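You operate a simulated robot arm through the tools that you are given. There is no shell and no other tool. Be economical: measure what you need, move in short steps, check, and stop when the job is done.

The job below is to be done with a simulated two-armed robot. You get a single attempt, and the scene is never put back.

Task
Bring the grey crate to the fitting bench and brush its block bright.
Fine: carry with both hands; stand the grey block between crate and brush, brush the rust off its top with the black brush, brush back. Set down upright: grey block, black brush. What is to be rubbed or washed off counts as gone when no trace of it is left.
Where things are to end (x, y in the base frame): grey crate within 60 mm of [420, -450]; grey block within 60 mm of [390, -820].

Only the result counts: the job must be done as asked and must still hold three seconds after the hand-in. Knocking over, shifting, dropping, spilling or breaking anything else fails it.

Robot
Two 6-joint arms with two-finger parallel grippers on one trunk, on a base that drives. Base frame: it is fixed to the floor where the robot stands at the start and does not move with it; the origin is under the middle of the robot, x ahead of it, y to its left, z up; the surface under the hand at the start is at about z = 840. Units: mm, degrees, N and s.
The left shoulder is at the start at [-77, 177, 832], the right one opposite. With the tool pointing down near the work surface each hand reaches from about 100 to 720 mm from the robot's upright axis, wherever it stands, measured 20 degrees to its own side. Places, roughly: fitting bench top [500, -600, 800]; green brush [750, -2750, 1000]. Payload 1.57 kg a hand.
Tool frame (each hand has its own): the origin (TCP) lies between the finger pads and is the grasp point; the fingertips stand 30 mm ahead of it; z points along the fingers, y is the line along which they close. Largest opening 80 mm; finger width 17, thickness 12; the body of the gripper, 40 by 82 mm, starts 80 mm behind the TCP.
Orientation is that of the tool frame in the base frame, as [roll, pitch, yaw] about the fixed x, y, z axes, in that order (R = Rz(yaw) Ry(pitch) Rx(roll)). With the fingers straight down and closing along the base's y, the tool's x points along the base's -x, its y along +y and its z along -z.

Tools
- The arms move only by the tool nudge_tool. It takes "left_deltas", "right_deltas" or both (then of equal length, played together; a hand with none holds still); each is a list of rows, each a list of 7 numbers: the turn, a rotation vector about the tool's x, y, z in units of 5 degrees (1.0 is 5 degrees), then the shift along the tool's x, y, z in units of 25 mm (1.0 is 25 mm), then the gripper command, from -1 (shut) to 1 (fully open), values between in proportion. In form: [[wx, wy, wz, x, y, z, fingers], ...]. A call has 1 to 8 rows; each row shifts and turns the commanded pose from where the row before left it, along the tool's axes as they then stand. A call with a number of a shift or a turn outside -1 to 1 is refused whole. A row lasts 0.2 s, in which the tool goes at most 50 mm and 8.6 degrees; a call with a longer step from one row to the next is refused whole, and so is a gripper value outside its range. A pose out of reach is approached as far as the arm can. The call stops where the force on the tool passes 40 N (or 10 N more than at its start, if that is more) or the arm is blocked; 0.2 s more then pass. The fingers move at their own pace (about 72 mm/s each) and stop on an object; they squeeze with about 28 N. The grip force told is the motor's: it shows also when the fingers shut on nothing. Time passes only in rows, and 0.2 s behind the last, so rows that do not move let the fingers close. The reply holds the time, the measured pose of the TCP, the force on the tool along the base axes, the opening and the grip force, in the units named above and with some noise, with the torque about the TCP (base axes, N m) and any sound that the robot's microphone picked up, and new pictures: "show" is both (left out), scene, wrist or none (wrist: the cameras of the hands that moved).
- Cameras (640 x 400 px; columns grow to the right, rows downward): "scene" is now at [21.3, -18.5, 1567.3]; the picture's right is [-0.32, -0.95, 0.00], its down [-0.73, 0.25, -0.64] and it looks along [0.60, -0.21, -0.77] (base axes); focal length 284 px, centre (320, 200). "left" rides on the left gripper at [72, 7, -122] in its tool frame; the picture's right is [-0.09, 1.00, 0.00], its down [-0.84, -0.08, -0.54] and it looks along [-0.54, -0.05, 0.84] (tool axes); focal length 238 px, centre (320, 200). "right" rides on the right gripper at [72, -7, -122] in its tool frame; the picture's right is [0.09, 1.00, 0.00], its down [-0.84, 0.08, -0.54] and it looks along [-0.54, 0.05, 0.84] (tool axes); focal length 238 px, centre (320, 200). There is no depth. A picture from a camera that has moved, and an enlarged one, comes with that camera's place and axes in the base frame and with its lens. The place of the scene camera against the robot may be out by one fixed shift of up to 25 mm in any direction.
- slide_trunk(by): slides the trunk up (or, below 0, down) by that many mm; the arms and the scene camera ride with it, the base frame stays. It gives what a move gives, with no picture.
- base_move(legs): drives the robot by 1 to 6 legs, each [ahead, left, turn to the left] in mm, mm and degrees, along the robot's own axes; the way and the turn of a leg run together, so that a leg with both is an arc; at most 1500 mm and 180 degrees a leg. The arms and the cameras ride along, it lands a little off, and it stops where it bumps. It gives what a move gives, and a new picture of the scene camera.
- aim_head(pan, tilt): turns the head with the scene camera to pan (to the left, within 143 degrees either way) and tilt (down, from -29 to 69), counted from straight ahead of the robot. It gives what a move gives, and a new picture of the scene camera.
- inspect(camera, box): a new picture of the part [left, top, right, bottom] of that camera's present view, enlarged. The clock stands still meanwhile.
- close_job(): hands the job in; it is judged then, once.

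Go step by step. Nothing tells you exact positions but the pictures and the camera data: compare them with the known pose of the tool, close in by small moves and look again before you grip or let go. The budget is 120 turns and 260 pictures, counting those below and the enlarged ones. Unless the task says otherwise, let go and move clear before handing in, and close with one line.

The tools are called as a command line: name --argument value ..., lists and objects as JSON in quotes. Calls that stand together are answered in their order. nudge_tool: Moves the arms, as the interface text tells. Its arguments: {"type":"object","properties":{"left_deltas":{"type":"array","items":{"type":"array","items":{"type":"number"}}},"right_deltas":{"type":"array","items":{"type":"array","items":{"type":"number"}}},"show":{"type":"string","enum":["both","scene","wrist","none"]}},"required":[]} The other tools are called the same way: slide_trunk (by) slides the trunk up or down; base_move (legs) drives the base; aim_head (pan, tilt) turns the head that bears the scene camera; inspect (camera, box) takes an enlarged picture of a part of a camera's view; close_job () hands the job in.

At the start:

```text
time_s: 0.0
left_tcp_pos: [422.3, 223.2, 1163.7]
left_tcp_rot: [-179.9, 0.0, -179.9]
left_force: [0.0, -0.1, 0.2]
left_torque: [-0.02, -0.01, 0.02]
left_opening: 80.2
left_gripper_force: 0.1
right_tcp_pos: [393.5, -124.0, 1229.1]
right_tcp_rot: [180.0, 0.0, -180.0]
right_force: [0.6, 0.2, 0.0]
right_torque: [-0.01, 0.06, -0.02]
right_opening: 80.2
right_gripper_force: 0.0
trunk travel left (down, up): [-275.0, 53.0]
robot x, y, heading: [-0.9, -2.0, 0.1]
head pan, tilt: [-18.8, 50.5]
```

scene: 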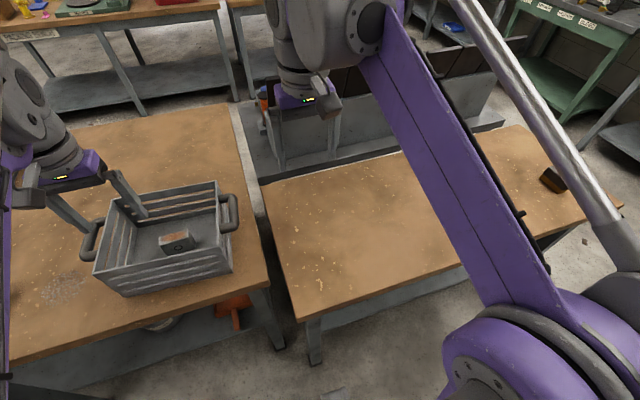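
right: 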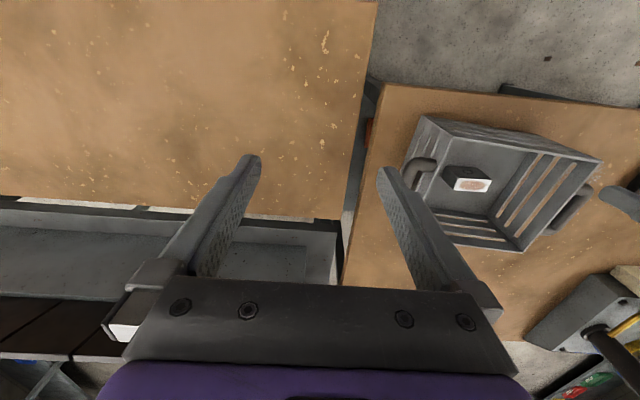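
left: 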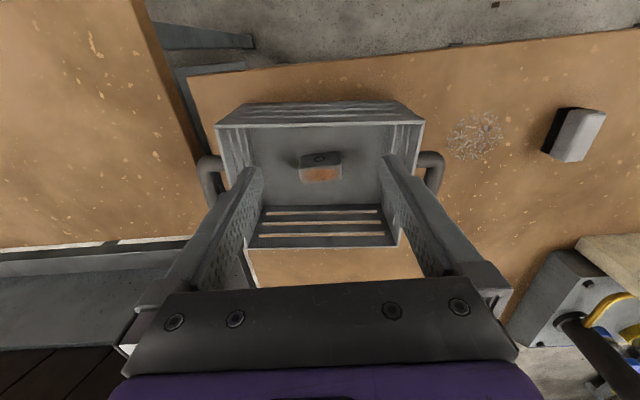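

The crate with its rusty block is on the left table at about [560, 265], and the fitting bench with the black brush is to the right. I'll take closer looks at both to measure them.

inspect --camera "scene" --box '[60, 150, 280, 310]'

inspect --camera "left" --box '[180, 80, 480, 270]'

inspect --camera "scene" --box '[480, 110, 640, 230]'

inspect --camera "right" --box '[360, 80, 640, 260]'

```text
2.50 times, centred on (170, 230) of scene
camera zoom: at [21.3, -18.5, 1567.3], right [-0.32, -0.95, 0.0], down [-0.73, 0.25, -0.64], along [0.6, -0.21, -0.77], focal length 709 px, centre (695, 125)
```

zoom: 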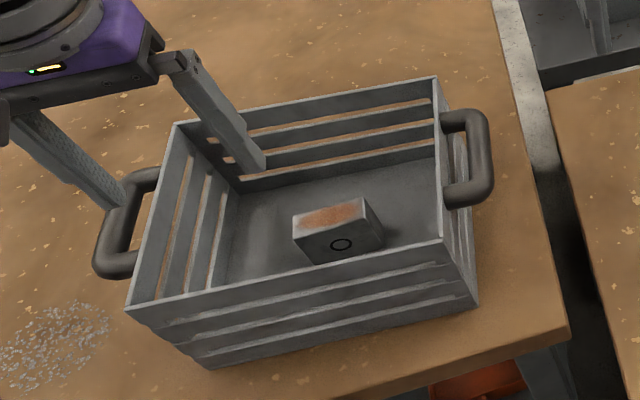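

```text
2.11 times, centred on (330, 175) of left
camera zoom: at [350.3, 231.8, 1285.0], right [0.09, 1.0, 0.0], down [0.84, -0.08, 0.54], along [0.54, -0.05, -0.84], focal length 502 px, centre (299, 253)
```

zoom: 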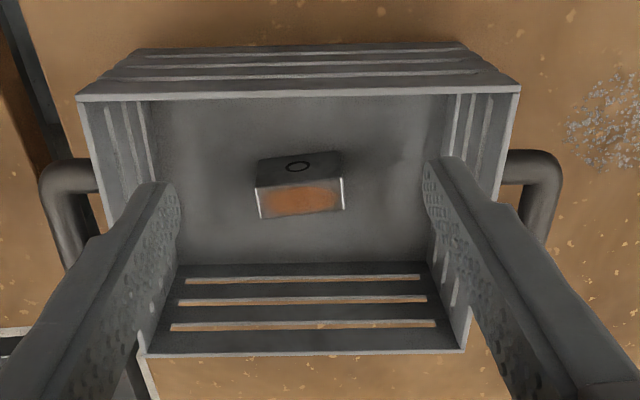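

```text
3.33 times, centred on (560, 170) of scene
camera zoom: at [21.3, -18.5, 1567.3], right [-0.32, -0.95, 0.0], down [-0.73, 0.25, -0.64], along [0.6, -0.21, -0.77], focal length 945 px, centre (-480, 300)
```

zoom: 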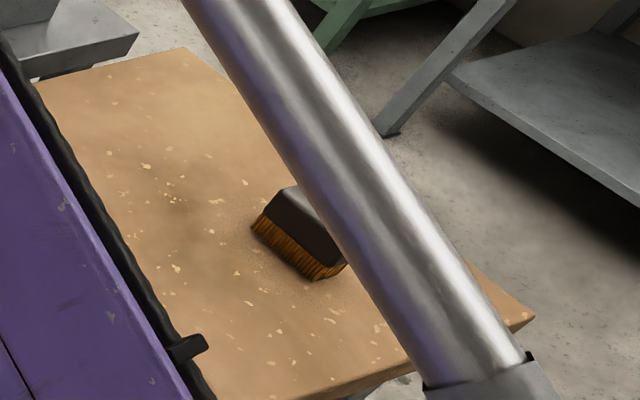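

```text
2.22 times, centred on (500, 170) of right
camera zoom: at [321.5, -131.8, 1350.9], right [-0.09, 1.0, 0.0], down [0.84, 0.08, 0.54], along [0.54, 0.05, -0.84], focal length 530 px, centre (-80, 267)
```

zoom: 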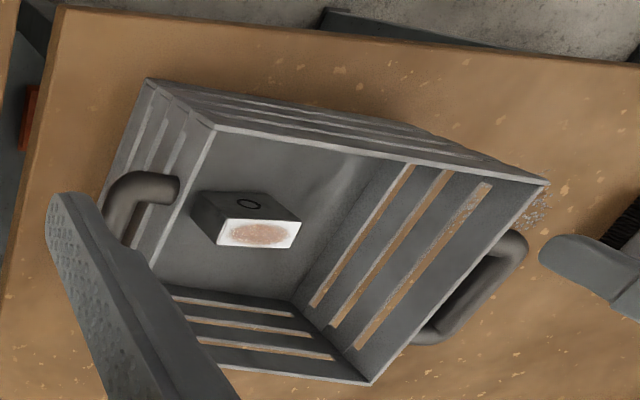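

The rim sits at about z 979, the crate's centre at about [538, 217] with a yaw of about -4°, and the handle bars at about y 46 and y 392. I'll drive left so the crate is squarely in front of me, then look again.

base_move --legs '[[0, 215, 0]]'

aim_head --pan 0 --tilt 50

inspect --camera "scene" --box '[200, 130, 440, 280]'

```text
time_s: 2.5
left_tcp_pos: [422.7, 441.9, 1163.5]
left_tcp_rot: [-180.0, 0.0, 179.9]
left_force: [-1.2, -0.5, 1.0]
left_torque: [-0.02, 0.02, 0.02]
left_opening: 79.9
left_gripper_force: 0.0
right_tcp_pos: [395.3, 91.3, 1228.6]
right_tcp_rot: [-179.9, 0.0, 179.9]
right_force: [0.5, -0.2, -0.4]
right_torque: [0.03, 0.01, -0.01]
right_opening: 79.9
right_gripper_force: 0.0
trunk travel left (down, up): [-275.0, 53.0]
robot x, y, heading: [2.7, 216.5, 0.3]
head pan, tilt: [-18.8, 50.5]
camera scene: at [21.4, 199.2, 1567.3], right [-0.32, -0.95, 0.0], down [-0.73, 0.25, -0.64], along [0.6, -0.21, -0.77], focal length 284 px, centre (320, 200)
```

scene: 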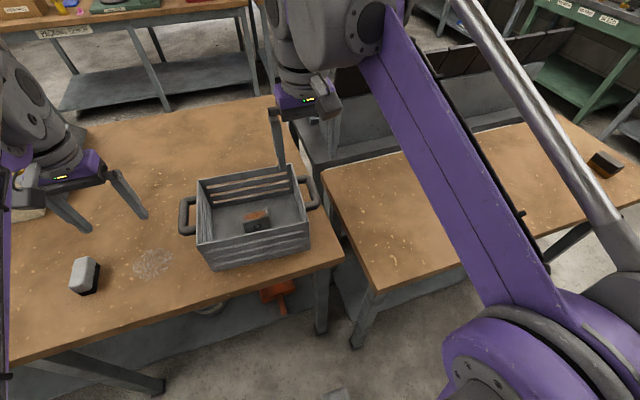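

```text
time_s: 3.4
left_tcp_pos: [422.5, 439.6, 1164.9]
left_tcp_rot: [-180.0, 0.0, 179.9]
left_force: [0.5, 0.9, 0.0]
left_torque: [-0.01, 0.01, 0.0]
left_opening: 80.1
left_gripper_force: 0.1
right_tcp_pos: [393.1, 91.2, 1228.1]
right_tcp_rot: [-180.0, 0.1, -180.0]
right_force: [0.0, 0.1, -0.1]
right_torque: [-0.03, -0.02, 0.01]
right_opening: 79.9
right_gripper_force: 0.0
trunk travel left (down, up): [-275.0, 53.0]
robot x, y, heading: [1.2, 218.6, -0.2]
head pan, tilt: [0.0, 50.0]
camera scene: at [26.0, 223.7, 1568.0], right [0.0, -1.0, 0.0], down [-0.77, 0.0, -0.64], along [0.64, 0.0, -0.77], focal length 284 px, centre (320, 200)
```

scene: 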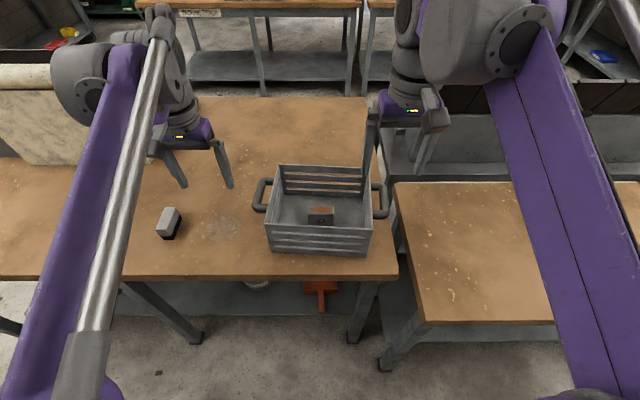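

```text
2.67 times, centred on (320, 205) of scene
camera zoom: at [26.0, 223.7, 1568.0], right [0.0, -1.0, 0.0], down [-0.77, 0.0, -0.64], along [0.64, 0.0, -0.77], focal length 756 px, centre (320, 187)
```

zoom: 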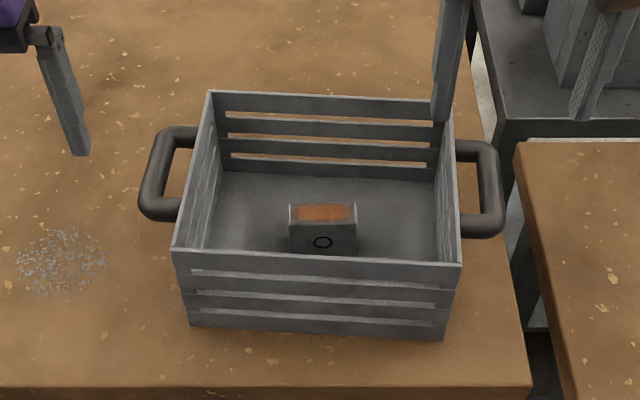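

The handle bars now look to be at about [542, 392, 965] on the left and [522, 51, 965] on the right. I'll bring both hands above them, partly closed and turned to match the crate.

nudge_tool --left_deltas '[[0, 0, 0, -0.683, -0.271, 0.6, -0.1], [0, 0, 0, -0.683, -0.271, 0.6, -0.1], [0, 0, 0, -0.683, -0.271, 0.6, -0.1], [0, 0, 0, -0.683, -0.271, 0.6, -0.1], [0, 0, 0, -0.683, -0.271, 0.6, -0.1], [0, 0, 0, -0.683, -0.271, 0.6, -0.1], [0, 0, 0, -0.683, -0.271, 0.6, -0.1], [0, 0, 0.7, 0, 0, 0, -0.1]]' --right_deltas '[[0, 0, 0, -0.737, -0.229, 0.96, -0.1], [0, 0, 0, -0.737, -0.229, 0.96, -0.1], [0, 0, 0, -0.737, -0.229, 0.96, -0.1], [0, 0, 0, -0.737, -0.229, 0.96, -0.1], [0, 0, 0, -0.737, -0.229, 0.96, -0.1], [0, 0, 0, -0.737, -0.229, 0.96, -0.1], [0, 0, 0, -0.737, -0.229, 0.96, -0.1], [0, 0, 0.7, 0, 0, 0, -0.1]]'

```text
time_s: 5.2
left_tcp_pos: [541.6, 393.9, 1059.1]
left_tcp_rot: [-180.0, 0.0, 176.4]
left_force: [0.5, 0.0, 0.3]
left_torque: [-0.01, -0.02, 0.0]
left_opening: 36.0
left_gripper_force: 0.0
right_tcp_pos: [521.8, 51.9, 1060.1]
right_tcp_rot: [-180.0, 0.2, 176.4]
right_force: [0.2, 0.0, 0.2]
right_torque: [0.01, -0.04, -0.02]
right_opening: 36.2
right_gripper_force: 0.1
trunk travel left (down, up): [-275.0, 53.0]
robot x, y, heading: [0.0, 218.1, -0.1]
head pan, tilt: [0.0, 50.0]
camera scene: at [24.7, 224.1, 1568.0], right [0.0, -1.0, 0.0], down [-0.77, 0.0, -0.64], along [0.64, 0.0, -0.77], focal length 284 px, centre (320, 200)
camera right: at [449.4, 50.0, 1182.5], right [-0.03, 1.0, 0.0], down [0.84, 0.03, 0.54], along [0.54, 0.02, -0.84], focal length 238 px, centre (320, 200)
camera left: at [469.8, 405.8, 1180.8], right [0.15, 0.99, 0.0], down [0.83, -0.13, 0.54], along [0.54, -0.08, -0.84], focal length 238 px, centre (320, 200)
```

scene: 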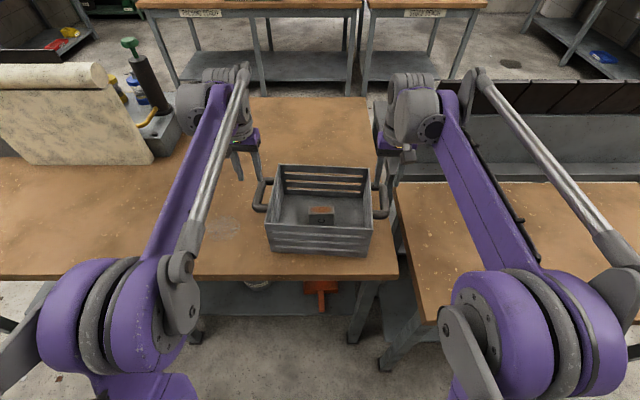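
right: 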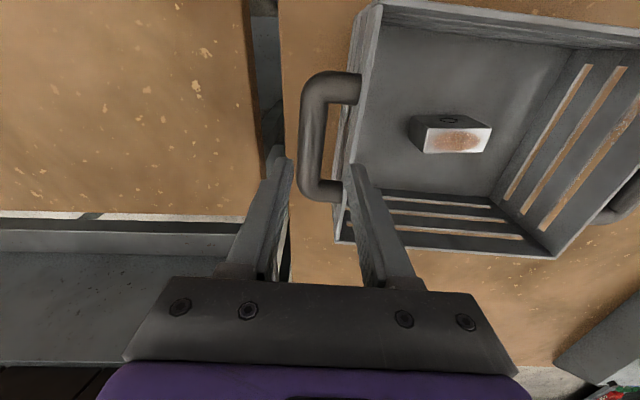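
left: 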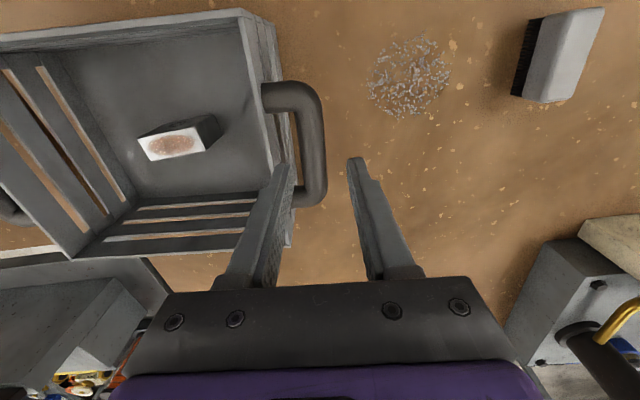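

Against the wrist pictures, the left bar lies about 6 mm to the -y side of its hand and the right bar about 4 mm. I'll correct that, go part of the way down and check again.

nudge_tool --left_deltas '[[0, 0, 0, 0, -0.26, 0.4, -0.1], [0, 0, 0, 0, 0, 1, -0.1], [0, 0, 0, 0, 0, 0.8, -0.1]]' --right_deltas '[[0, 0, 0, 0, -0.18, 0.4, -0.1], [0, 0, 0, 0, 0, 1, -0.1], [0, 0, 0, 0, 0, 0.8, -0.1]]'

```text
time_s: 6.0
left_tcp_pos: [541.4, 386.8, 1003.6]
left_tcp_rot: [180.0, 0.1, 176.5]
left_force: [-1.3, 0.2, -0.4]
left_torque: [0.03, -0.02, 0.01]
left_opening: 35.9
left_gripper_force: 0.1
right_tcp_pos: [525.0, 48.5, 1003.3]
right_tcp_rot: [180.0, 0.0, 176.4]
right_force: [0.3, 0.3, -0.3]
right_torque: [-0.01, -0.02, -0.03]
right_opening: 36.0
right_gripper_force: 0.1
trunk travel left (down, up): [-275.0, 53.0]
robot x, y, heading: [2.8, 217.7, 0.0]
head pan, tilt: [0.0, 50.0]
camera scene: at [26.5, 223.8, 1568.0], right [0.0, -1.0, 0.0], down [-0.77, 0.0, -0.64], along [0.64, 0.0, -0.77], focal length 284 px, centre (320, 200)
camera right: at [452.1, 45.5, 1126.7], right [-0.03, 1.0, 0.0], down [0.84, 0.02, 0.54], along [0.54, 0.02, -0.84], focal length 238 px, centre (320, 200)
camera left: at [470.2, 398.9, 1124.8], right [0.15, 0.99, 0.0], down [0.83, -0.13, 0.54], along [0.54, -0.08, -0.84], focal length 238 px, centre (320, 200)
```

scene: 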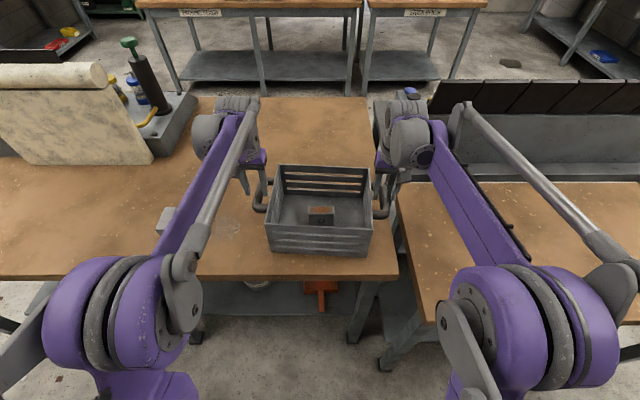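
right: 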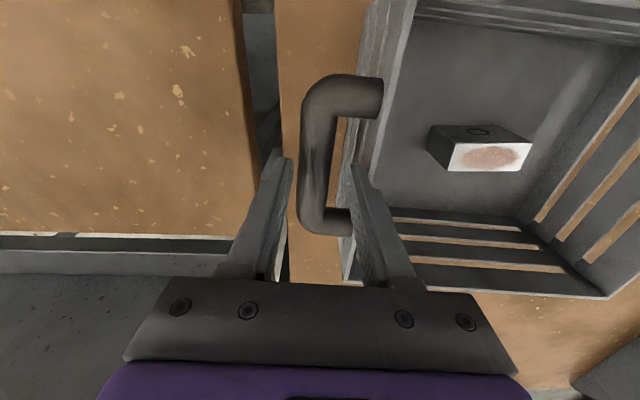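
left: 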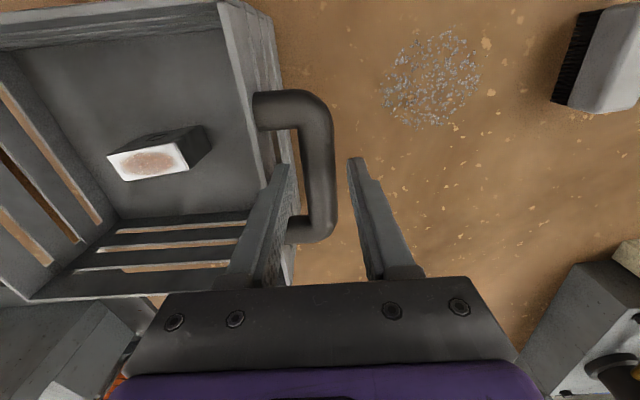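

Both hands are centred on their bars. I'll go down the last 39 mm and close.

nudge_tool --left_deltas '[[0, 0, 0, 0, 0, 0.8, -0.1], [0, 0, 0, 0, 0, 0.76, -0.1], [0, 0, 0, 0, 0, 0, -1], [0, 0, 0, 0, 0, 0, -1], [0, 0, 0, 0, 0, 0, -1]]' --right_deltas '[[0, 0, 0, 0, -0.04, 0.8, -0.1], [0, 0, 0, 0, 0, 0.76, -0.1], [0, 0, 0, 0, 0, 0, -1], [0, 0, 0, 0, 0, 0, -1], [0, 0, 0, 0, 0, 0, -1]]'

```text
time_s: 6.6
left_tcp_pos: [540.1, 387.7, 967.4]
left_tcp_rot: [180.0, 0.0, 176.4]
left_force: [2.5, 5.7, 1.5]
left_torque: [0.01, 0.12, -0.18]
left_opening: 25.0
left_gripper_force: 11.2
right_tcp_pos: [523.7, 46.1, 971.9]
right_tcp_rot: [180.0, 0.0, 176.3]
right_force: [-1.2, -6.8, 7.8]
right_torque: [-0.11, -0.13, -0.18]
right_opening: 24.7
right_gripper_force: 12.1
trunk travel left (down, up): [-275.0, 53.0]
robot x, y, heading: [2.6, 219.1, -0.2]
head pan, tilt: [0.0, 50.0]
stopped in row 3 (right hand): the force on the tool passed its limit at 51 N (the readings are from after the stop); the commanded pose is now the measured one
camera scene: at [25.3, 223.2, 1568.1], right [0.0, -1.0, 0.0], down [-0.77, 0.0, -0.64], along [0.64, 0.0, -0.77], focal length 284 px, centre (320, 200)
camera right: at [450.1, 44.1, 1094.6], right [-0.03, 1.0, 0.0], down [0.84, 0.02, 0.54], along [0.54, 0.02, -0.84], focal length 238 px, centre (320, 200)
camera left: at [469.2, 399.6, 1089.3], right [0.15, 0.99, 0.0], down [0.83, -0.13, 0.54], along [0.54, -0.08, -0.84], focal length 238 px, centre (320, 200)
```

scene: 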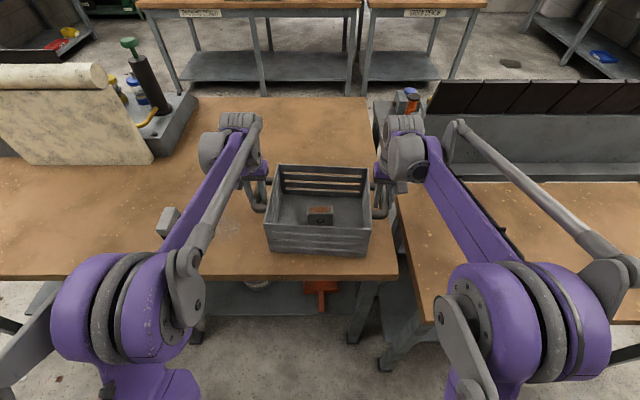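
right: 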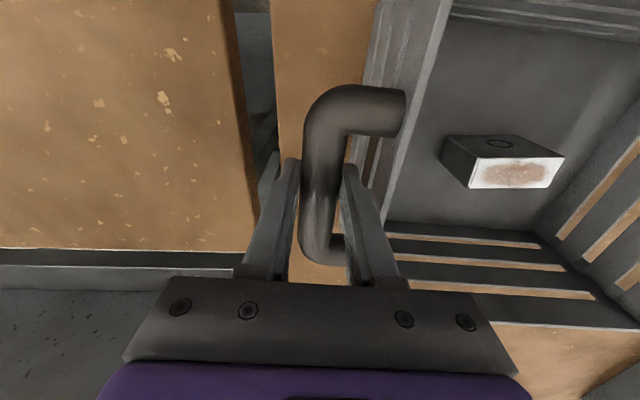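
left: 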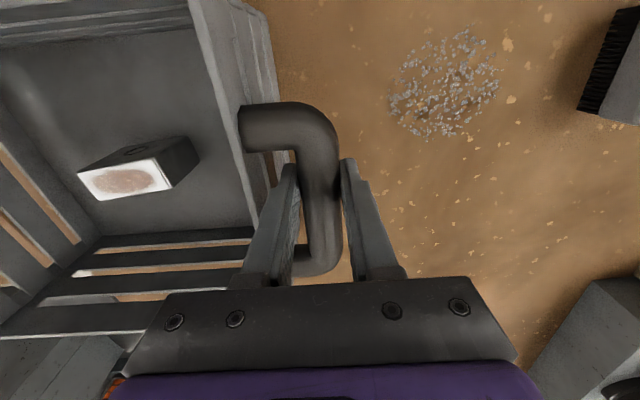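

Both hands have met the 25 mm bars. I'll complete the squeeze.

nudge_tool --left_deltas '[[0, 0, 0, 0, 0, 0, -1], [0, 0, 0, 0, 0, 0, -1], [0, 0, 0, 0, 0, 0, -1]]' --right_deltas '[[0, 0, 0, 0, 0, 0, -1], [0, 0, 0, 0, 0, 0, -1], [0, 0, 0, 0, 0, 0, -1]]' --show "none"

```text
time_s: 7.4
left_tcp_pos: [541.0, 387.8, 969.6]
left_tcp_rot: [179.8, 0.0, 176.5]
left_force: [3.2, 15.2, 4.4]
left_torque: [0.1, 0.38, -0.15]
left_opening: 24.5
left_gripper_force: 28.1
right_tcp_pos: [523.0, 45.7, 972.1]
right_tcp_rot: [180.0, 0.1, 176.3]
right_force: [-1.2, -19.4, 11.3]
right_torque: [-0.17, 0.39, -0.11]
right_opening: 24.4
right_gripper_force: 27.8
trunk travel left (down, up): [-275.0, 53.0]
robot x, y, heading: [0.9, 219.6, -0.4]
head pan, tilt: [0.0, 50.0]
```

Both grips hold at 28 N. I'll ease the inward strain a little and lift with the trunk so both hands rise together.

nudge_tool --left_deltas '[[0, 0, 0, 0, 0.05, 0, -1], [0, 0, 0, 0, 0, 0, -1]]' --right_deltas '[[0, 0, 0, 0, -0.05, 0, -1], [0, 0, 0, 0, 0, 0, -1]]' --show "none"

slide_trunk --by 50

inspect --camera "scene" --box '[200, 130, 440, 280]'

```text
time_s: 8.0
left_tcp_pos: [539.5, 387.9, 967.1]
left_tcp_rot: [-179.9, 0.1, 176.4]
left_force: [3.6, 11.5, 9.2]
left_torque: [0.03, 0.02, -0.15]
left_opening: 24.2
left_gripper_force: 27.8
right_tcp_pos: [523.5, 46.6, 971.5]
right_tcp_rot: [179.9, 0.0, 176.4]
right_force: [-2.2, -15.2, 5.6]
right_torque: [-0.23, 0.05, -0.16]
right_opening: 24.8
right_gripper_force: 27.8
trunk travel left (down, up): [-275.0, 53.0]
robot x, y, heading: [-0.8, 218.9, -0.1]
head pan, tilt: [0.0, 50.0]
```

```text
time_s: 8.9
left_tcp_pos: [541.4, 388.6, 1017.1]
left_tcp_rot: [179.9, -0.1, 176.4]
left_force: [-1.1, 12.3, -5.3]
left_torque: [0.07, -0.03, -0.21]
left_opening: 24.3
left_gripper_force: 27.7
right_tcp_pos: [524.6, 47.5, 1020.8]
right_tcp_rot: [179.9, 0.1, 176.4]
right_force: [0.3, -11.4, -4.9]
right_torque: [-0.08, 0.09, -0.15]
right_opening: 24.6
right_gripper_force: 27.8
trunk travel left (down, up): [-325.0, 3.0]
robot x, y, heading: [-1.8, 217.9, 0.0]
head pan, tilt: [0.0, 50.0]
```

```text
2.67 times, centred on (320, 205) of scene
camera zoom: at [24.7, 223.9, 1620.9], right [0.0, -1.0, 0.0], down [-0.77, 0.0, -0.64], along [0.64, 0.0, -0.77], focal length 756 px, centre (320, 187)
```

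zoom: 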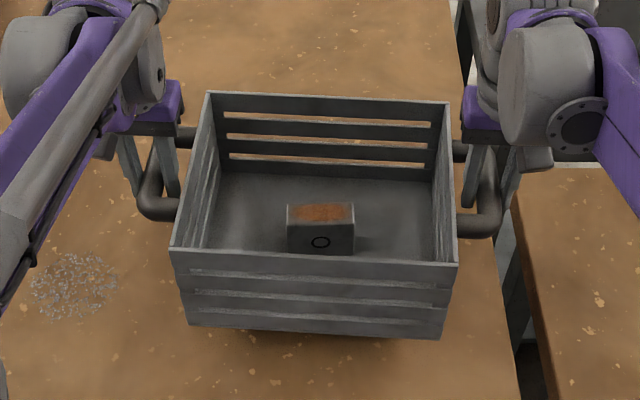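

The crate is up and level, with its centre at about [533, 218]. I'll back off 113 mm and then drive 668 mm right to bring it over its place on the fitting bench.

base_move --legs '[[-113, 0, 0], [0, -668, 0]]'

```text
time_s: 15.9
left_tcp_pos: [431.4, -258.2, 1017.3]
left_tcp_rot: [180.0, 0.0, 177.1]
left_force: [-1.7, 3.2, -4.6]
left_torque: [0.03, 0.06, -0.19]
left_opening: 24.4
left_gripper_force: 28.0
right_tcp_pos: [418.4, -600.2, 1021.1]
right_tcp_rot: [179.9, 0.0, 177.1]
right_force: [1.3, -3.5, -4.8]
right_torque: [-0.07, 0.05, -0.15]
right_opening: 24.7
right_gripper_force: 27.8
trunk travel left (down, up): [-325.0, 3.0]
robot x, y, heading: [-110.5, -434.4, 0.7]
head pan, tilt: [0.0, 50.0]
camera scene: at [-82.9, -428.8, 1620.9], right [0.01, -1.0, 0.0], down [-0.77, -0.01, -0.64], along [0.64, 0.01, -0.77], focal length 284 px, centre (320, 200)
```

scene: 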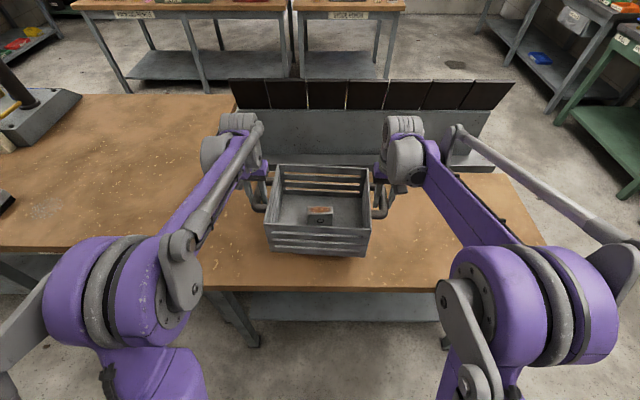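

The crate's centre is at about [425, -429]. I'll move another 21 mm right, then lower the trunk most of the 90 mm.

base_move --legs '[[-5, -21, 0]]'

slide_trunk --by -75

inspect --camera "scene" --box '[200, 130, 440, 280]'

```text
time_s: 16.8
left_tcp_pos: [427.1, -278.0, 1018.4]
left_tcp_rot: [-180.0, -0.1, 177.1]
left_force: [-0.2, 0.4, -5.3]
left_torque: [0.01, 0.05, -0.2]
left_opening: 24.7
left_gripper_force: 28.2
right_tcp_pos: [414.7, -619.1, 1021.9]
right_tcp_rot: [179.9, 0.1, 177.2]
right_force: [0.6, -0.7, -5.4]
right_torque: [0.01, 0.05, -0.14]
right_opening: 24.3
right_gripper_force: 27.9
trunk travel left (down, up): [-325.0, 3.0]
robot x, y, heading: [-109.5, -451.2, 0.6]
head pan, tilt: [0.0, 50.0]
camera scene: at [-87.1, -448.2, 1620.9], right [0.01, -1.0, 0.0], down [-0.77, -0.01, -0.64], along [0.64, 0.01, -0.77], focal length 284 px, centre (320, 200)
```

scene: 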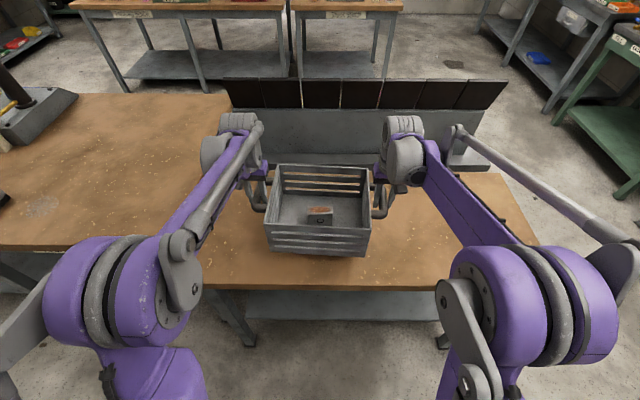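

```text
time_s: 17.9
left_tcp_pos: [425.3, -279.3, 944.1]
left_tcp_rot: [180.0, 0.1, 177.1]
left_force: [-6.0, 0.3, 8.6]
left_torque: [-0.11, -0.92, -0.09]
left_opening: 24.5
left_gripper_force: 28.1
right_tcp_pos: [412.6, -620.8, 946.3]
right_tcp_rot: [179.8, 0.2, 177.1]
right_force: [-4.0, 0.4, 7.5]
right_torque: [0.0, -0.91, -0.09]
right_opening: 24.7
right_gripper_force: 28.2
trunk travel left (down, up): [-250.0, 78.0]
robot x, y, heading: [-112.5, -457.3, 0.8]
head pan, tilt: [0.0, 50.0]
```

```text
2.67 times, centred on (320, 205) of scene
camera zoom: at [-87.8, -449.4, 1540.7], right [0.01, -1.0, 0.0], down [-0.77, -0.01, -0.64], along [0.64, 0.01, -0.77], focal length 756 px, centre (320, 187)
```

zoom: 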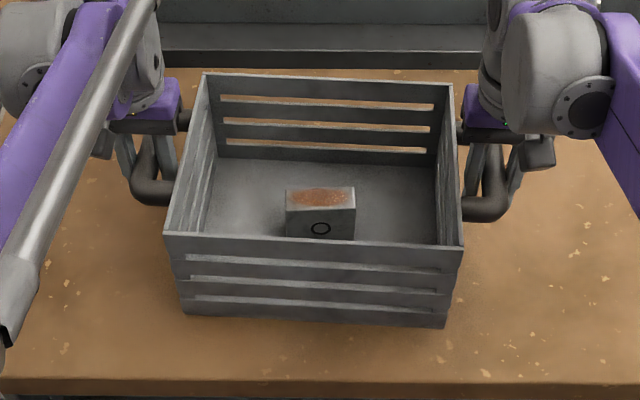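

The crate is touching the bench earlier than expected, with about 26 N of push and the load on its far edge. I'll ease up a little and look from the wrists.

slide_trunk --by 6

inspect --camera "right" --box '[200, 0, 640, 300]'

inspect --camera "scene" --box '[250, 150, 390, 270]'

```text
time_s: 18.4
left_tcp_pos: [426.2, -278.0, 948.0]
left_tcp_rot: [180.0, 0.1, 177.1]
left_force: [-1.2, -0.3, -5.9]
left_torque: [0.02, 0.15, -0.12]
left_opening: 24.2
left_gripper_force: 28.5
right_tcp_pos: [414.2, -619.8, 951.7]
right_tcp_rot: [179.9, 0.2, 177.1]
right_force: [-0.3, 1.6, -5.7]
right_torque: [-0.01, -0.08, -0.13]
right_opening: 24.5
right_gripper_force: 27.9
trunk travel left (down, up): [-256.0, 72.0]
robot x, y, heading: [-114.5, -457.3, 0.7]
head pan, tilt: [0.0, 50.0]
```

```text
1.33 times, centred on (420, 150) of right
camera zoom: at [340.9, -623.4, 1074.3], right [-0.04, 1.0, 0.0], down [0.84, 0.03, 0.54], along [0.54, 0.02, -0.84], focal length 318 px, centre (187, 267)
```

zoom: 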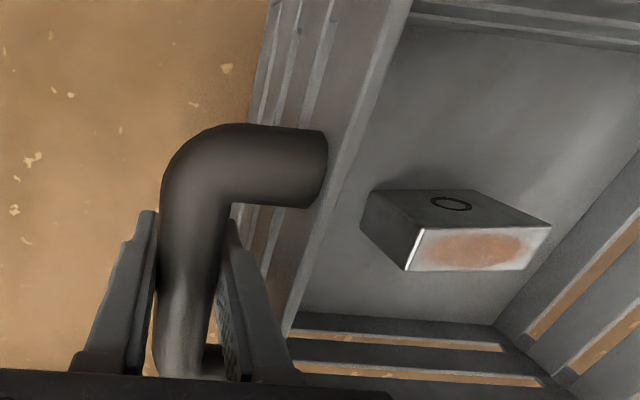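

```text
3.33 times, centred on (320, 210) of scene
camera zoom: at [-85.3, -449.3, 1547.1], right [0.01, -1.0, 0.0], down [-0.77, -0.01, -0.64], along [0.64, 0.01, -0.77], focal length 945 px, centre (320, 167)
```

zoom: 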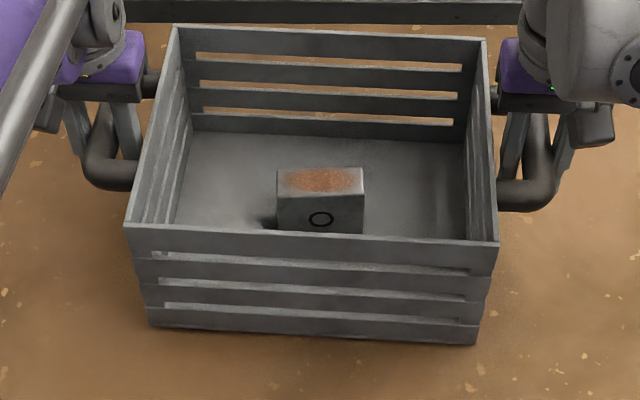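

The crate hangs about 3° far-edge-down. I'll pitch both hands back by that much and lower gently until it touches.

nudge_tool --left_deltas '[[0, -0.3, 0, 0, 0, 0, -1], [0, -0.25, 0, 0, 0, 0, -1], [0, 0, 0, 0, 0, 0.1, -1], [0, 0, 0, 0, 0, 0.1, -1], [0, 0, 0, 0, 0, 0, -1]]' --right_deltas '[[0, -0.3, 0, 0, 0, 0, -1], [0, -0.25, 0, 0, 0, 0, -1], [0, 0, 0, 0, 0, 0.1, -1], [0, 0, 0, 0, 0, 0.1, -1], [0, 0, 0, 0, 0, 0, -1]]' --show "none"

inspect --camera "scene" --box '[250, 150, 390, 270]'

```text
time_s: 19.6
left_tcp_pos: [426.4, -278.7, 944.2]
left_tcp_rot: [-180.0, 2.8, 177.1]
left_force: [4.5, -4.7, 9.2]
left_torque: [0.14, 0.85, -0.04]
left_opening: 24.7
left_gripper_force: 27.9
right_tcp_pos: [415.4, -620.6, 947.5]
right_tcp_rot: [179.7, 2.8, 177.0]
right_force: [5.4, 4.7, 7.9]
right_torque: [-0.04, 0.86, -0.07]
right_opening: 24.7
right_gripper_force: 28.0
trunk travel left (down, up): [-256.0, 72.0]
robot x, y, heading: [-117.3, -455.5, 0.8]
head pan, tilt: [0.0, 50.0]
```

```text
3.33 times, centred on (320, 210) of scene
camera zoom: at [-85.5, -449.3, 1547.4], right [0.01, -1.0, 0.0], down [-0.77, -0.01, -0.64], along [0.64, 0.01, -0.77], focal length 945 px, centre (320, 167)
```

zoom: 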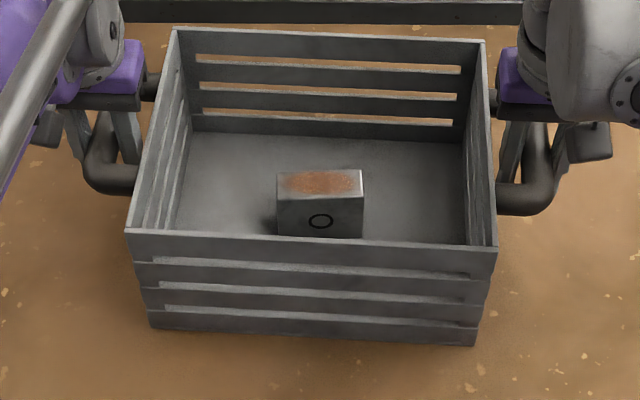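

The near edge is touching now, so I'll take back half the pitch and open both hands to clear the bars.

nudge_tool --left_deltas '[[0, 0.28, 0, 0, 0, 0, -1], [0, 0, 0, 0, 0, 0, -1], [0, 0, 0, 0, 0, 0, -0.1], [0, 0, 0, 0, 0, 0, -0.1], [0, 0, 0, 0, 0, 0, -0.1]]' --right_deltas '[[0, 0.28, 0, 0, 0, 0, -1], [0, 0, 0, 0, 0, 0, -1], [0, 0, 0, 0, 0, 0, -0.1], [0, 0, 0, 0, 0, 0, -0.1], [0, 0, 0, 0, 0, 0, -0.1]]'

```text
time_s: 20.8
left_tcp_pos: [426.3, -279.0, 943.6]
left_tcp_rot: [180.0, 1.3, 177.1]
left_force: [-0.8, 0.6, -0.6]
left_torque: [-0.02, 0.01, -0.03]
left_opening: 36.1
left_gripper_force: 0.0
right_tcp_pos: [413.9, -620.2, 947.5]
right_tcp_rot: [179.9, 1.4, 177.1]
right_force: [-0.1, 0.2, 0.6]
right_torque: [0.0, 0.02, 0.01]
right_opening: 36.0
right_gripper_force: 0.0
trunk travel left (down, up): [-256.0, 72.0]
robot x, y, heading: [-113.6, -453.1, 0.7]
head pan, tilt: [0.0, 50.0]
camera scene: at [-85.8, -449.2, 1547.3], right [0.01, -1.0, 0.0], down [-0.77, -0.01, -0.64], along [0.64, 0.01, -0.77], focal length 284 px, centre (320, 200)
camera right: at [338.0, -623.2, 1068.4], right [-0.04, 1.0, 0.0], down [0.83, 0.03, 0.56], along [0.56, 0.02, -0.83], focal length 238 px, centre (320, 200)
camera left: at [352.2, -266.7, 1063.0], right [0.14, 0.99, 0.0], down [0.82, -0.12, 0.56], along [0.56, -0.08, -0.83], focal length 238 px, centre (320, 200)
```

scene: 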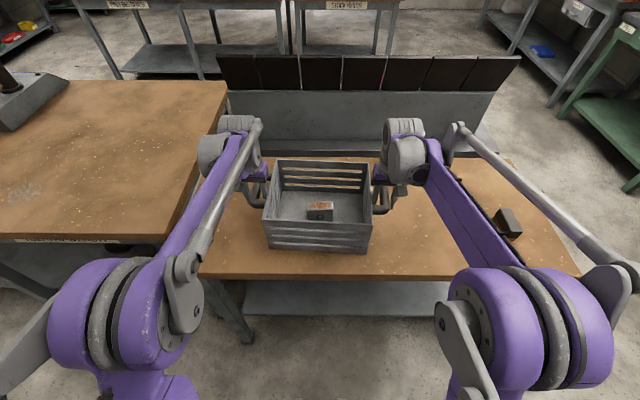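
right: 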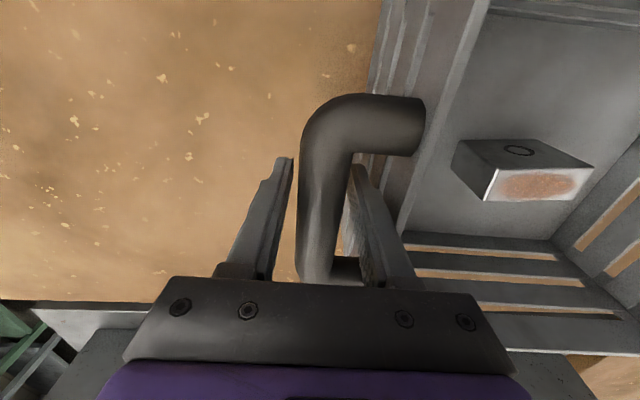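
left: 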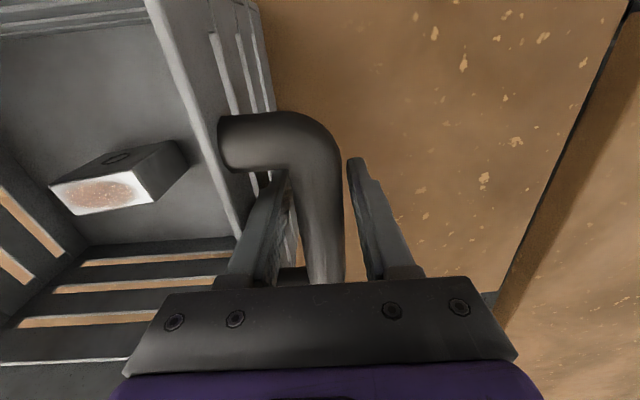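

The crate stands at about [420, -450]. I'll raise both hands clear and level them.

nudge_tool --left_deltas '[[0, 0, 0, 0, 0, -1, -0.1], [0, 0, 0, 0, 0, -1, -0.1], [0, 0.27, 0, 0, 0, -1, -0.1], [0, 0, 0, 0, 0, -1, -0.1], [0, 0, 0, 0, 0, -1, 0], [0, 0, 0, 0, 0, -1, 0.5], [0, 0, 0, 0, 0, -1, 1], [0, 0, 0, 0, 0, 0, 1]]' --right_deltas '[[0, 0, 0, 0, 0, -1, -0.1], [0, 0, 0, 0, 0, -1, -0.1], [0, 0.27, 0, 0, 0, -1, -0.1], [0, 0, 0, 0, 0, -1, -0.1], [0, 0, 0, 0, 0, -1, 0], [0, 0, 0, 0, 0, -1, 0.5], [0, 0, 0, 0, 0, -1, 1], [0, 0, 0, 0, 0, 0, 1]]'

inspect --camera "scene" --box '[250, 150, 390, 270]'

inspect --camera "right" --box '[300, 0, 640, 260]'

```text
time_s: 22.6
left_tcp_pos: [424.5, -278.5, 1118.8]
left_tcp_rot: [-180.0, 0.0, 177.1]
left_force: [-0.3, 0.0, -0.3]
left_torque: [-0.01, -0.02, -0.02]
left_opening: 80.0
left_gripper_force: 0.0
right_tcp_pos: [411.0, -620.6, 1123.8]
right_tcp_rot: [179.8, 0.2, 177.1]
right_force: [-0.9, -0.3, -0.1]
right_torque: [0.0, -0.03, -0.01]
right_opening: 79.9
right_gripper_force: 0.0
trunk travel left (down, up): [-256.0, 72.0]
robot x, y, heading: [-108.2, -456.7, 0.7]
head pan, tilt: [0.0, 50.0]
camera scene: at [-85.7, -449.2, 1547.3], right [0.01, -1.0, 0.0], down [-0.77, -0.01, -0.64], along [0.64, 0.01, -0.77], focal length 284 px, centre (320, 200)
camera right: at [338.3, -624.3, 1245.9], right [-0.04, 1.0, 0.0], down [0.84, 0.03, 0.54], along [0.54, 0.02, -0.84], focal length 238 px, centre (320, 200)
camera left: at [352.8, -267.6, 1239.0], right [0.14, 0.99, 0.0], down [0.83, -0.12, 0.54], along [0.54, -0.08, -0.84], focal length 238 px, centre (320, 200)
```

scene: 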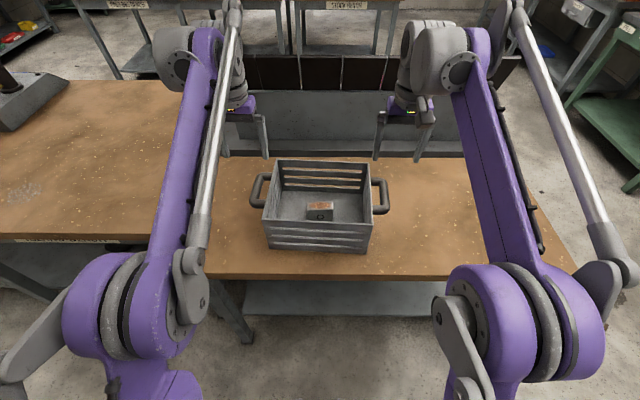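
right: 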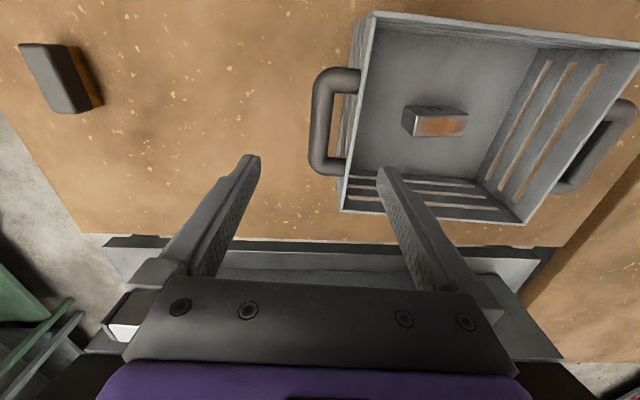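
left: 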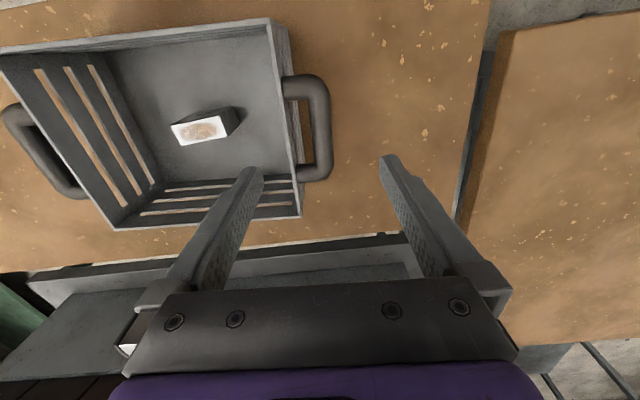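

```text
3.33 times, centred on (320, 210) of scene
camera zoom: at [-85.7, -449.2, 1547.3], right [0.01, -1.0, 0.0], down [-0.77, -0.01, -0.64], along [0.64, 0.01, -0.77], focal length 945 px, centre (320, 167)
```

zoom: 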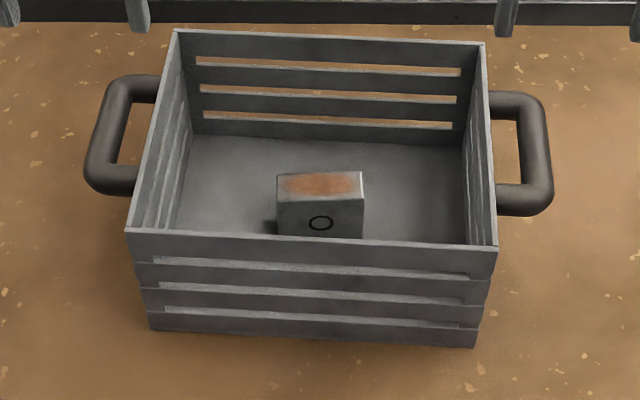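

```text
1.54 times, centred on (470, 130) of right
camera zoom: at [338.3, -624.3, 1245.9], right [-0.04, 1.0, 0.0], down [0.84, 0.03, 0.54], along [0.54, 0.02, -0.84], focal length 367 px, centre (89, 308)
```

zoom: 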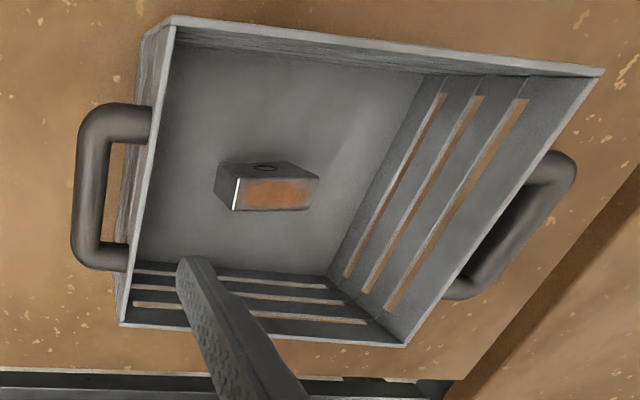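

The block's top measures roughly 73 by 28 mm, centred near [427, -450] and about 68 mm below the rim. I'll turn the right hand a quarter so it can grip across the thin side.

nudge_tool --right_deltas '[[0, 0, 1, 0, 0, 0, 1], [0, 0, 1, 0, 0, 0, 1], [0, 0, 1, 0, 0, 0, 1], [0, 0, 1, 0, 0, 0, 1], [0, 0, 1, 0, 0, 0, 1], [0, 0, 1, 0, 0, 0, 1], [0, 0, 1, 0, 0, 0, 1], [0, 0, 1, 0, 0, 0, 1]]' --show "none"

nudge_tool --right_deltas '[[0, 0, 1, 0, 0, 0, 1], [0, 0, 1, 0, 0, 0, 1], [0, 0, 1, 0, 0, 0, 1], [0, 0, 1, 0, 0, 0, 1], [0, 0, 1, 0, 0, 0, 1], [0, 0, 1, 0, 0, 0, 1], [0, 0, 1, 0, 0, 0, 1], [0, 0, 1, 0, 0, 0, 1]]' --show "none"

nudge_tool --right_deltas '[[0, 0, 1, 0, 0, 0, 1], [0, 0, 0.32, 0, 0, 0, 1], [0, 0, 0, 1, 0, 0, 1], [0, 0, 0, 1, 0, 0, 1], [0, 0, 0, 1, 0, 0, 1], [0, 0, 0, 1, 0, 0, 1], [0, 0, 0, 1, 0, 0, 1], [0, 0, 0, 1, 0, 0, 1]]'

```text
time_s: 24.4
left_tcp_pos: [424.2, -279.4, 1117.9]
left_tcp_rot: [-180.0, 0.0, 177.1]
left_force: [-0.4, 0.1, 0.8]
left_torque: [0.0, -0.02, 0.01]
left_opening: 80.2
left_gripper_force: 0.1
right_tcp_pos: [412.2, -621.0, 1122.9]
right_tcp_rot: [179.9, 0.0, 137.1]
right_force: [0.8, 0.2, 0.1]
right_torque: [0.0, -0.02, 0.01]
right_opening: 80.0
right_gripper_force: 0.1
trunk travel left (down, up): [-256.0, 72.0]
robot x, y, heading: [-111.9, -456.7, 0.8]
head pan, tilt: [0.0, 50.0]
```

```text
time_s: 26.2
left_tcp_pos: [424.2, -279.1, 1117.6]
left_tcp_rot: [-180.0, 0.1, 177.0]
left_force: [-0.1, 0.6, 0.0]
left_torque: [0.0, 0.04, 0.01]
left_opening: 79.9
left_gripper_force: 0.0
right_tcp_pos: [411.7, -620.5, 1122.7]
right_tcp_rot: [179.8, 0.0, 97.0]
right_force: [-0.3, -0.6, 0.3]
right_torque: [-0.01, -0.01, 0.01]
right_opening: 79.8
right_gripper_force: 0.0
trunk travel left (down, up): [-256.0, 72.0]
robot x, y, heading: [-111.6, -459.1, 0.6]
head pan, tilt: [0.0, 50.0]
```

```text
time_s: 28.0
left_tcp_pos: [423.5, -278.4, 1117.8]
left_tcp_rot: [-180.0, 0.0, 177.2]
left_force: [0.0, 0.9, -1.4]
left_torque: [-0.01, 0.01, 0.0]
left_opening: 80.0
left_gripper_force: 0.0
right_tcp_pos: [409.9, -469.3, 1123.0]
right_tcp_rot: [179.9, -0.1, 90.5]
right_force: [-0.3, 0.1, 0.8]
right_torque: [-0.01, 0.06, -0.01]
right_opening: 79.8
right_gripper_force: 0.1
trunk travel left (down, up): [-256.0, 72.0]
robot x, y, heading: [-112.0, -455.5, 0.6]
head pan, tilt: [0.0, 50.0]
camera scene: at [-85.7, -448.5, 1547.3], right [0.01, -1.0, 0.0], down [-0.77, -0.01, -0.64], along [0.64, 0.01, -0.77], focal length 284 px, centre (320, 200)
camera right: at [400.9, -398.0, 1245.5], right [0.99, 0.1, 0.0], down [0.08, -0.84, 0.54], along [0.06, -0.54, -0.84], focal length 238 px, centre (320, 200)
```

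scene: 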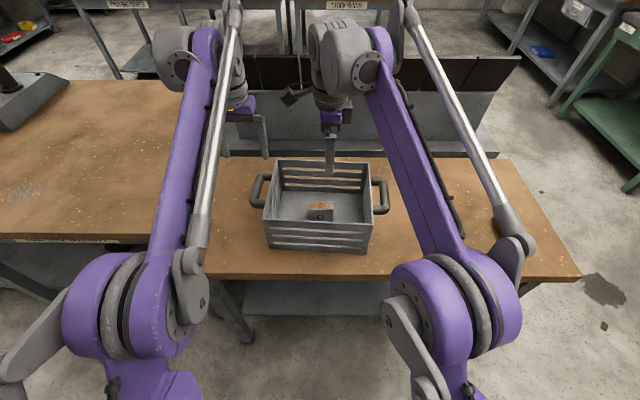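
right: 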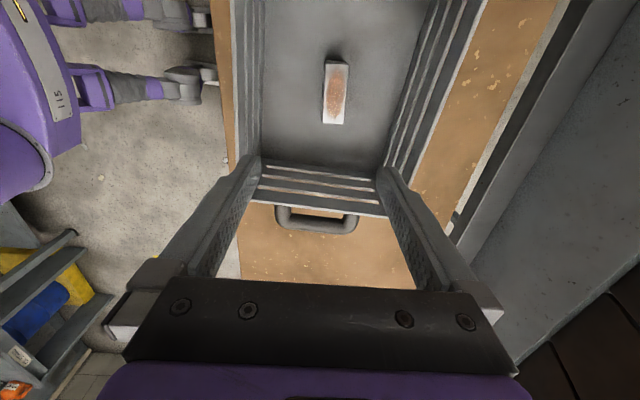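

The block's centre is at about [428, -447]. I'll centre the hand over it and go part of the way down.

nudge_tool --right_deltas '[[0, 0, 0, 0.44, 0.36, 0.5, 0.6], [0, 0, 0, 0.44, 0.36, 1, 0.6], [0, 0, 0, 0, 0, 1, 0.6], [0, 0, 0, 0, 0, 1, 0.6], [0, 0, 0, 0, 0, 1, 0.6], [0, 0, 0, 0, 0, 1, 0.6], [0, 0, 0, 0, 0, 0.5, 0.6]]'

inspect --camera "right" --box '[200, 0, 440, 200]'

```text
time_s: 29.6
left_tcp_pos: [424.0, -279.6, 1117.6]
left_tcp_rot: [179.9, 0.0, 177.1]
left_force: [-0.1, 0.6, -0.7]
left_torque: [-0.01, 0.01, -0.04]
left_opening: 79.8
left_gripper_force: 0.0
right_tcp_pos: [428.6, -448.9, 972.0]
right_tcp_rot: [179.9, -0.1, 90.5]
right_force: [-0.5, 0.1, -0.1]
right_torque: [0.02, 0.01, 0.0]
right_opening: 64.0
right_gripper_force: 0.0
trunk travel left (down, up): [-256.0, 72.0]
robot x, y, heading: [-112.7, -454.0, 0.7]
head pan, tilt: [0.0, 50.0]
camera scene: at [-85.7, -449.2, 1547.3], right [0.01, -1.0, 0.0], down [-0.77, -0.01, -0.64], along [0.64, 0.01, -0.77], focal length 284 px, centre (320, 200)
camera right: at [419.9, -377.4, 1094.8], right [0.99, 0.1, 0.0], down [0.08, -0.84, 0.54], along [0.06, -0.54, -0.84], focal length 238 px, centre (320, 200)
```

scene: 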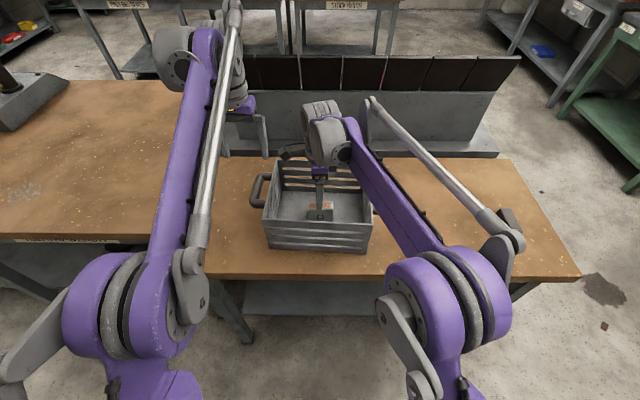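
right: 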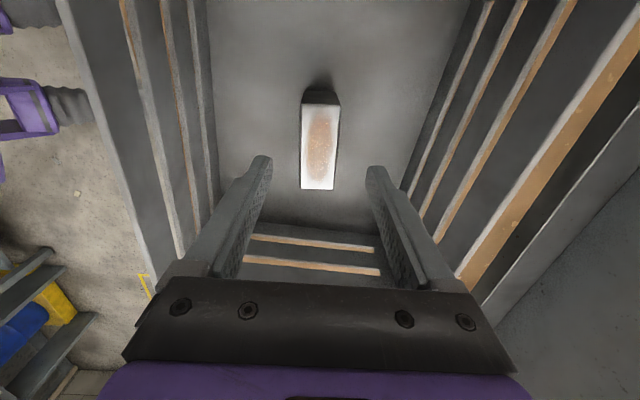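

```text
2.00 times, centred on (320, 100) of right
camera zoom: at [419.9, -377.4, 1094.8], right [0.99, 0.1, 0.0], down [0.08, -0.84, 0.54], along [0.06, -0.54, -0.84], focal length 477 px, centre (320, 400)
```

zoom: 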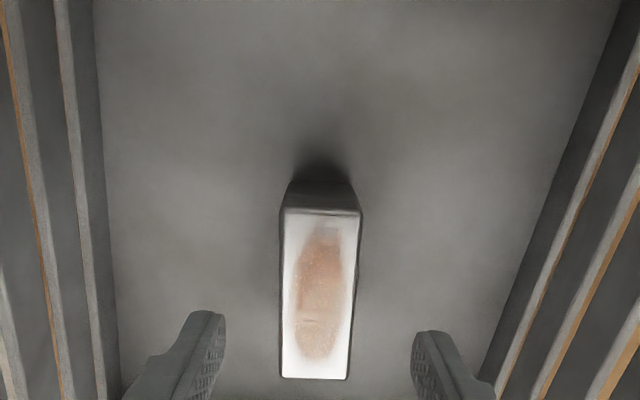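

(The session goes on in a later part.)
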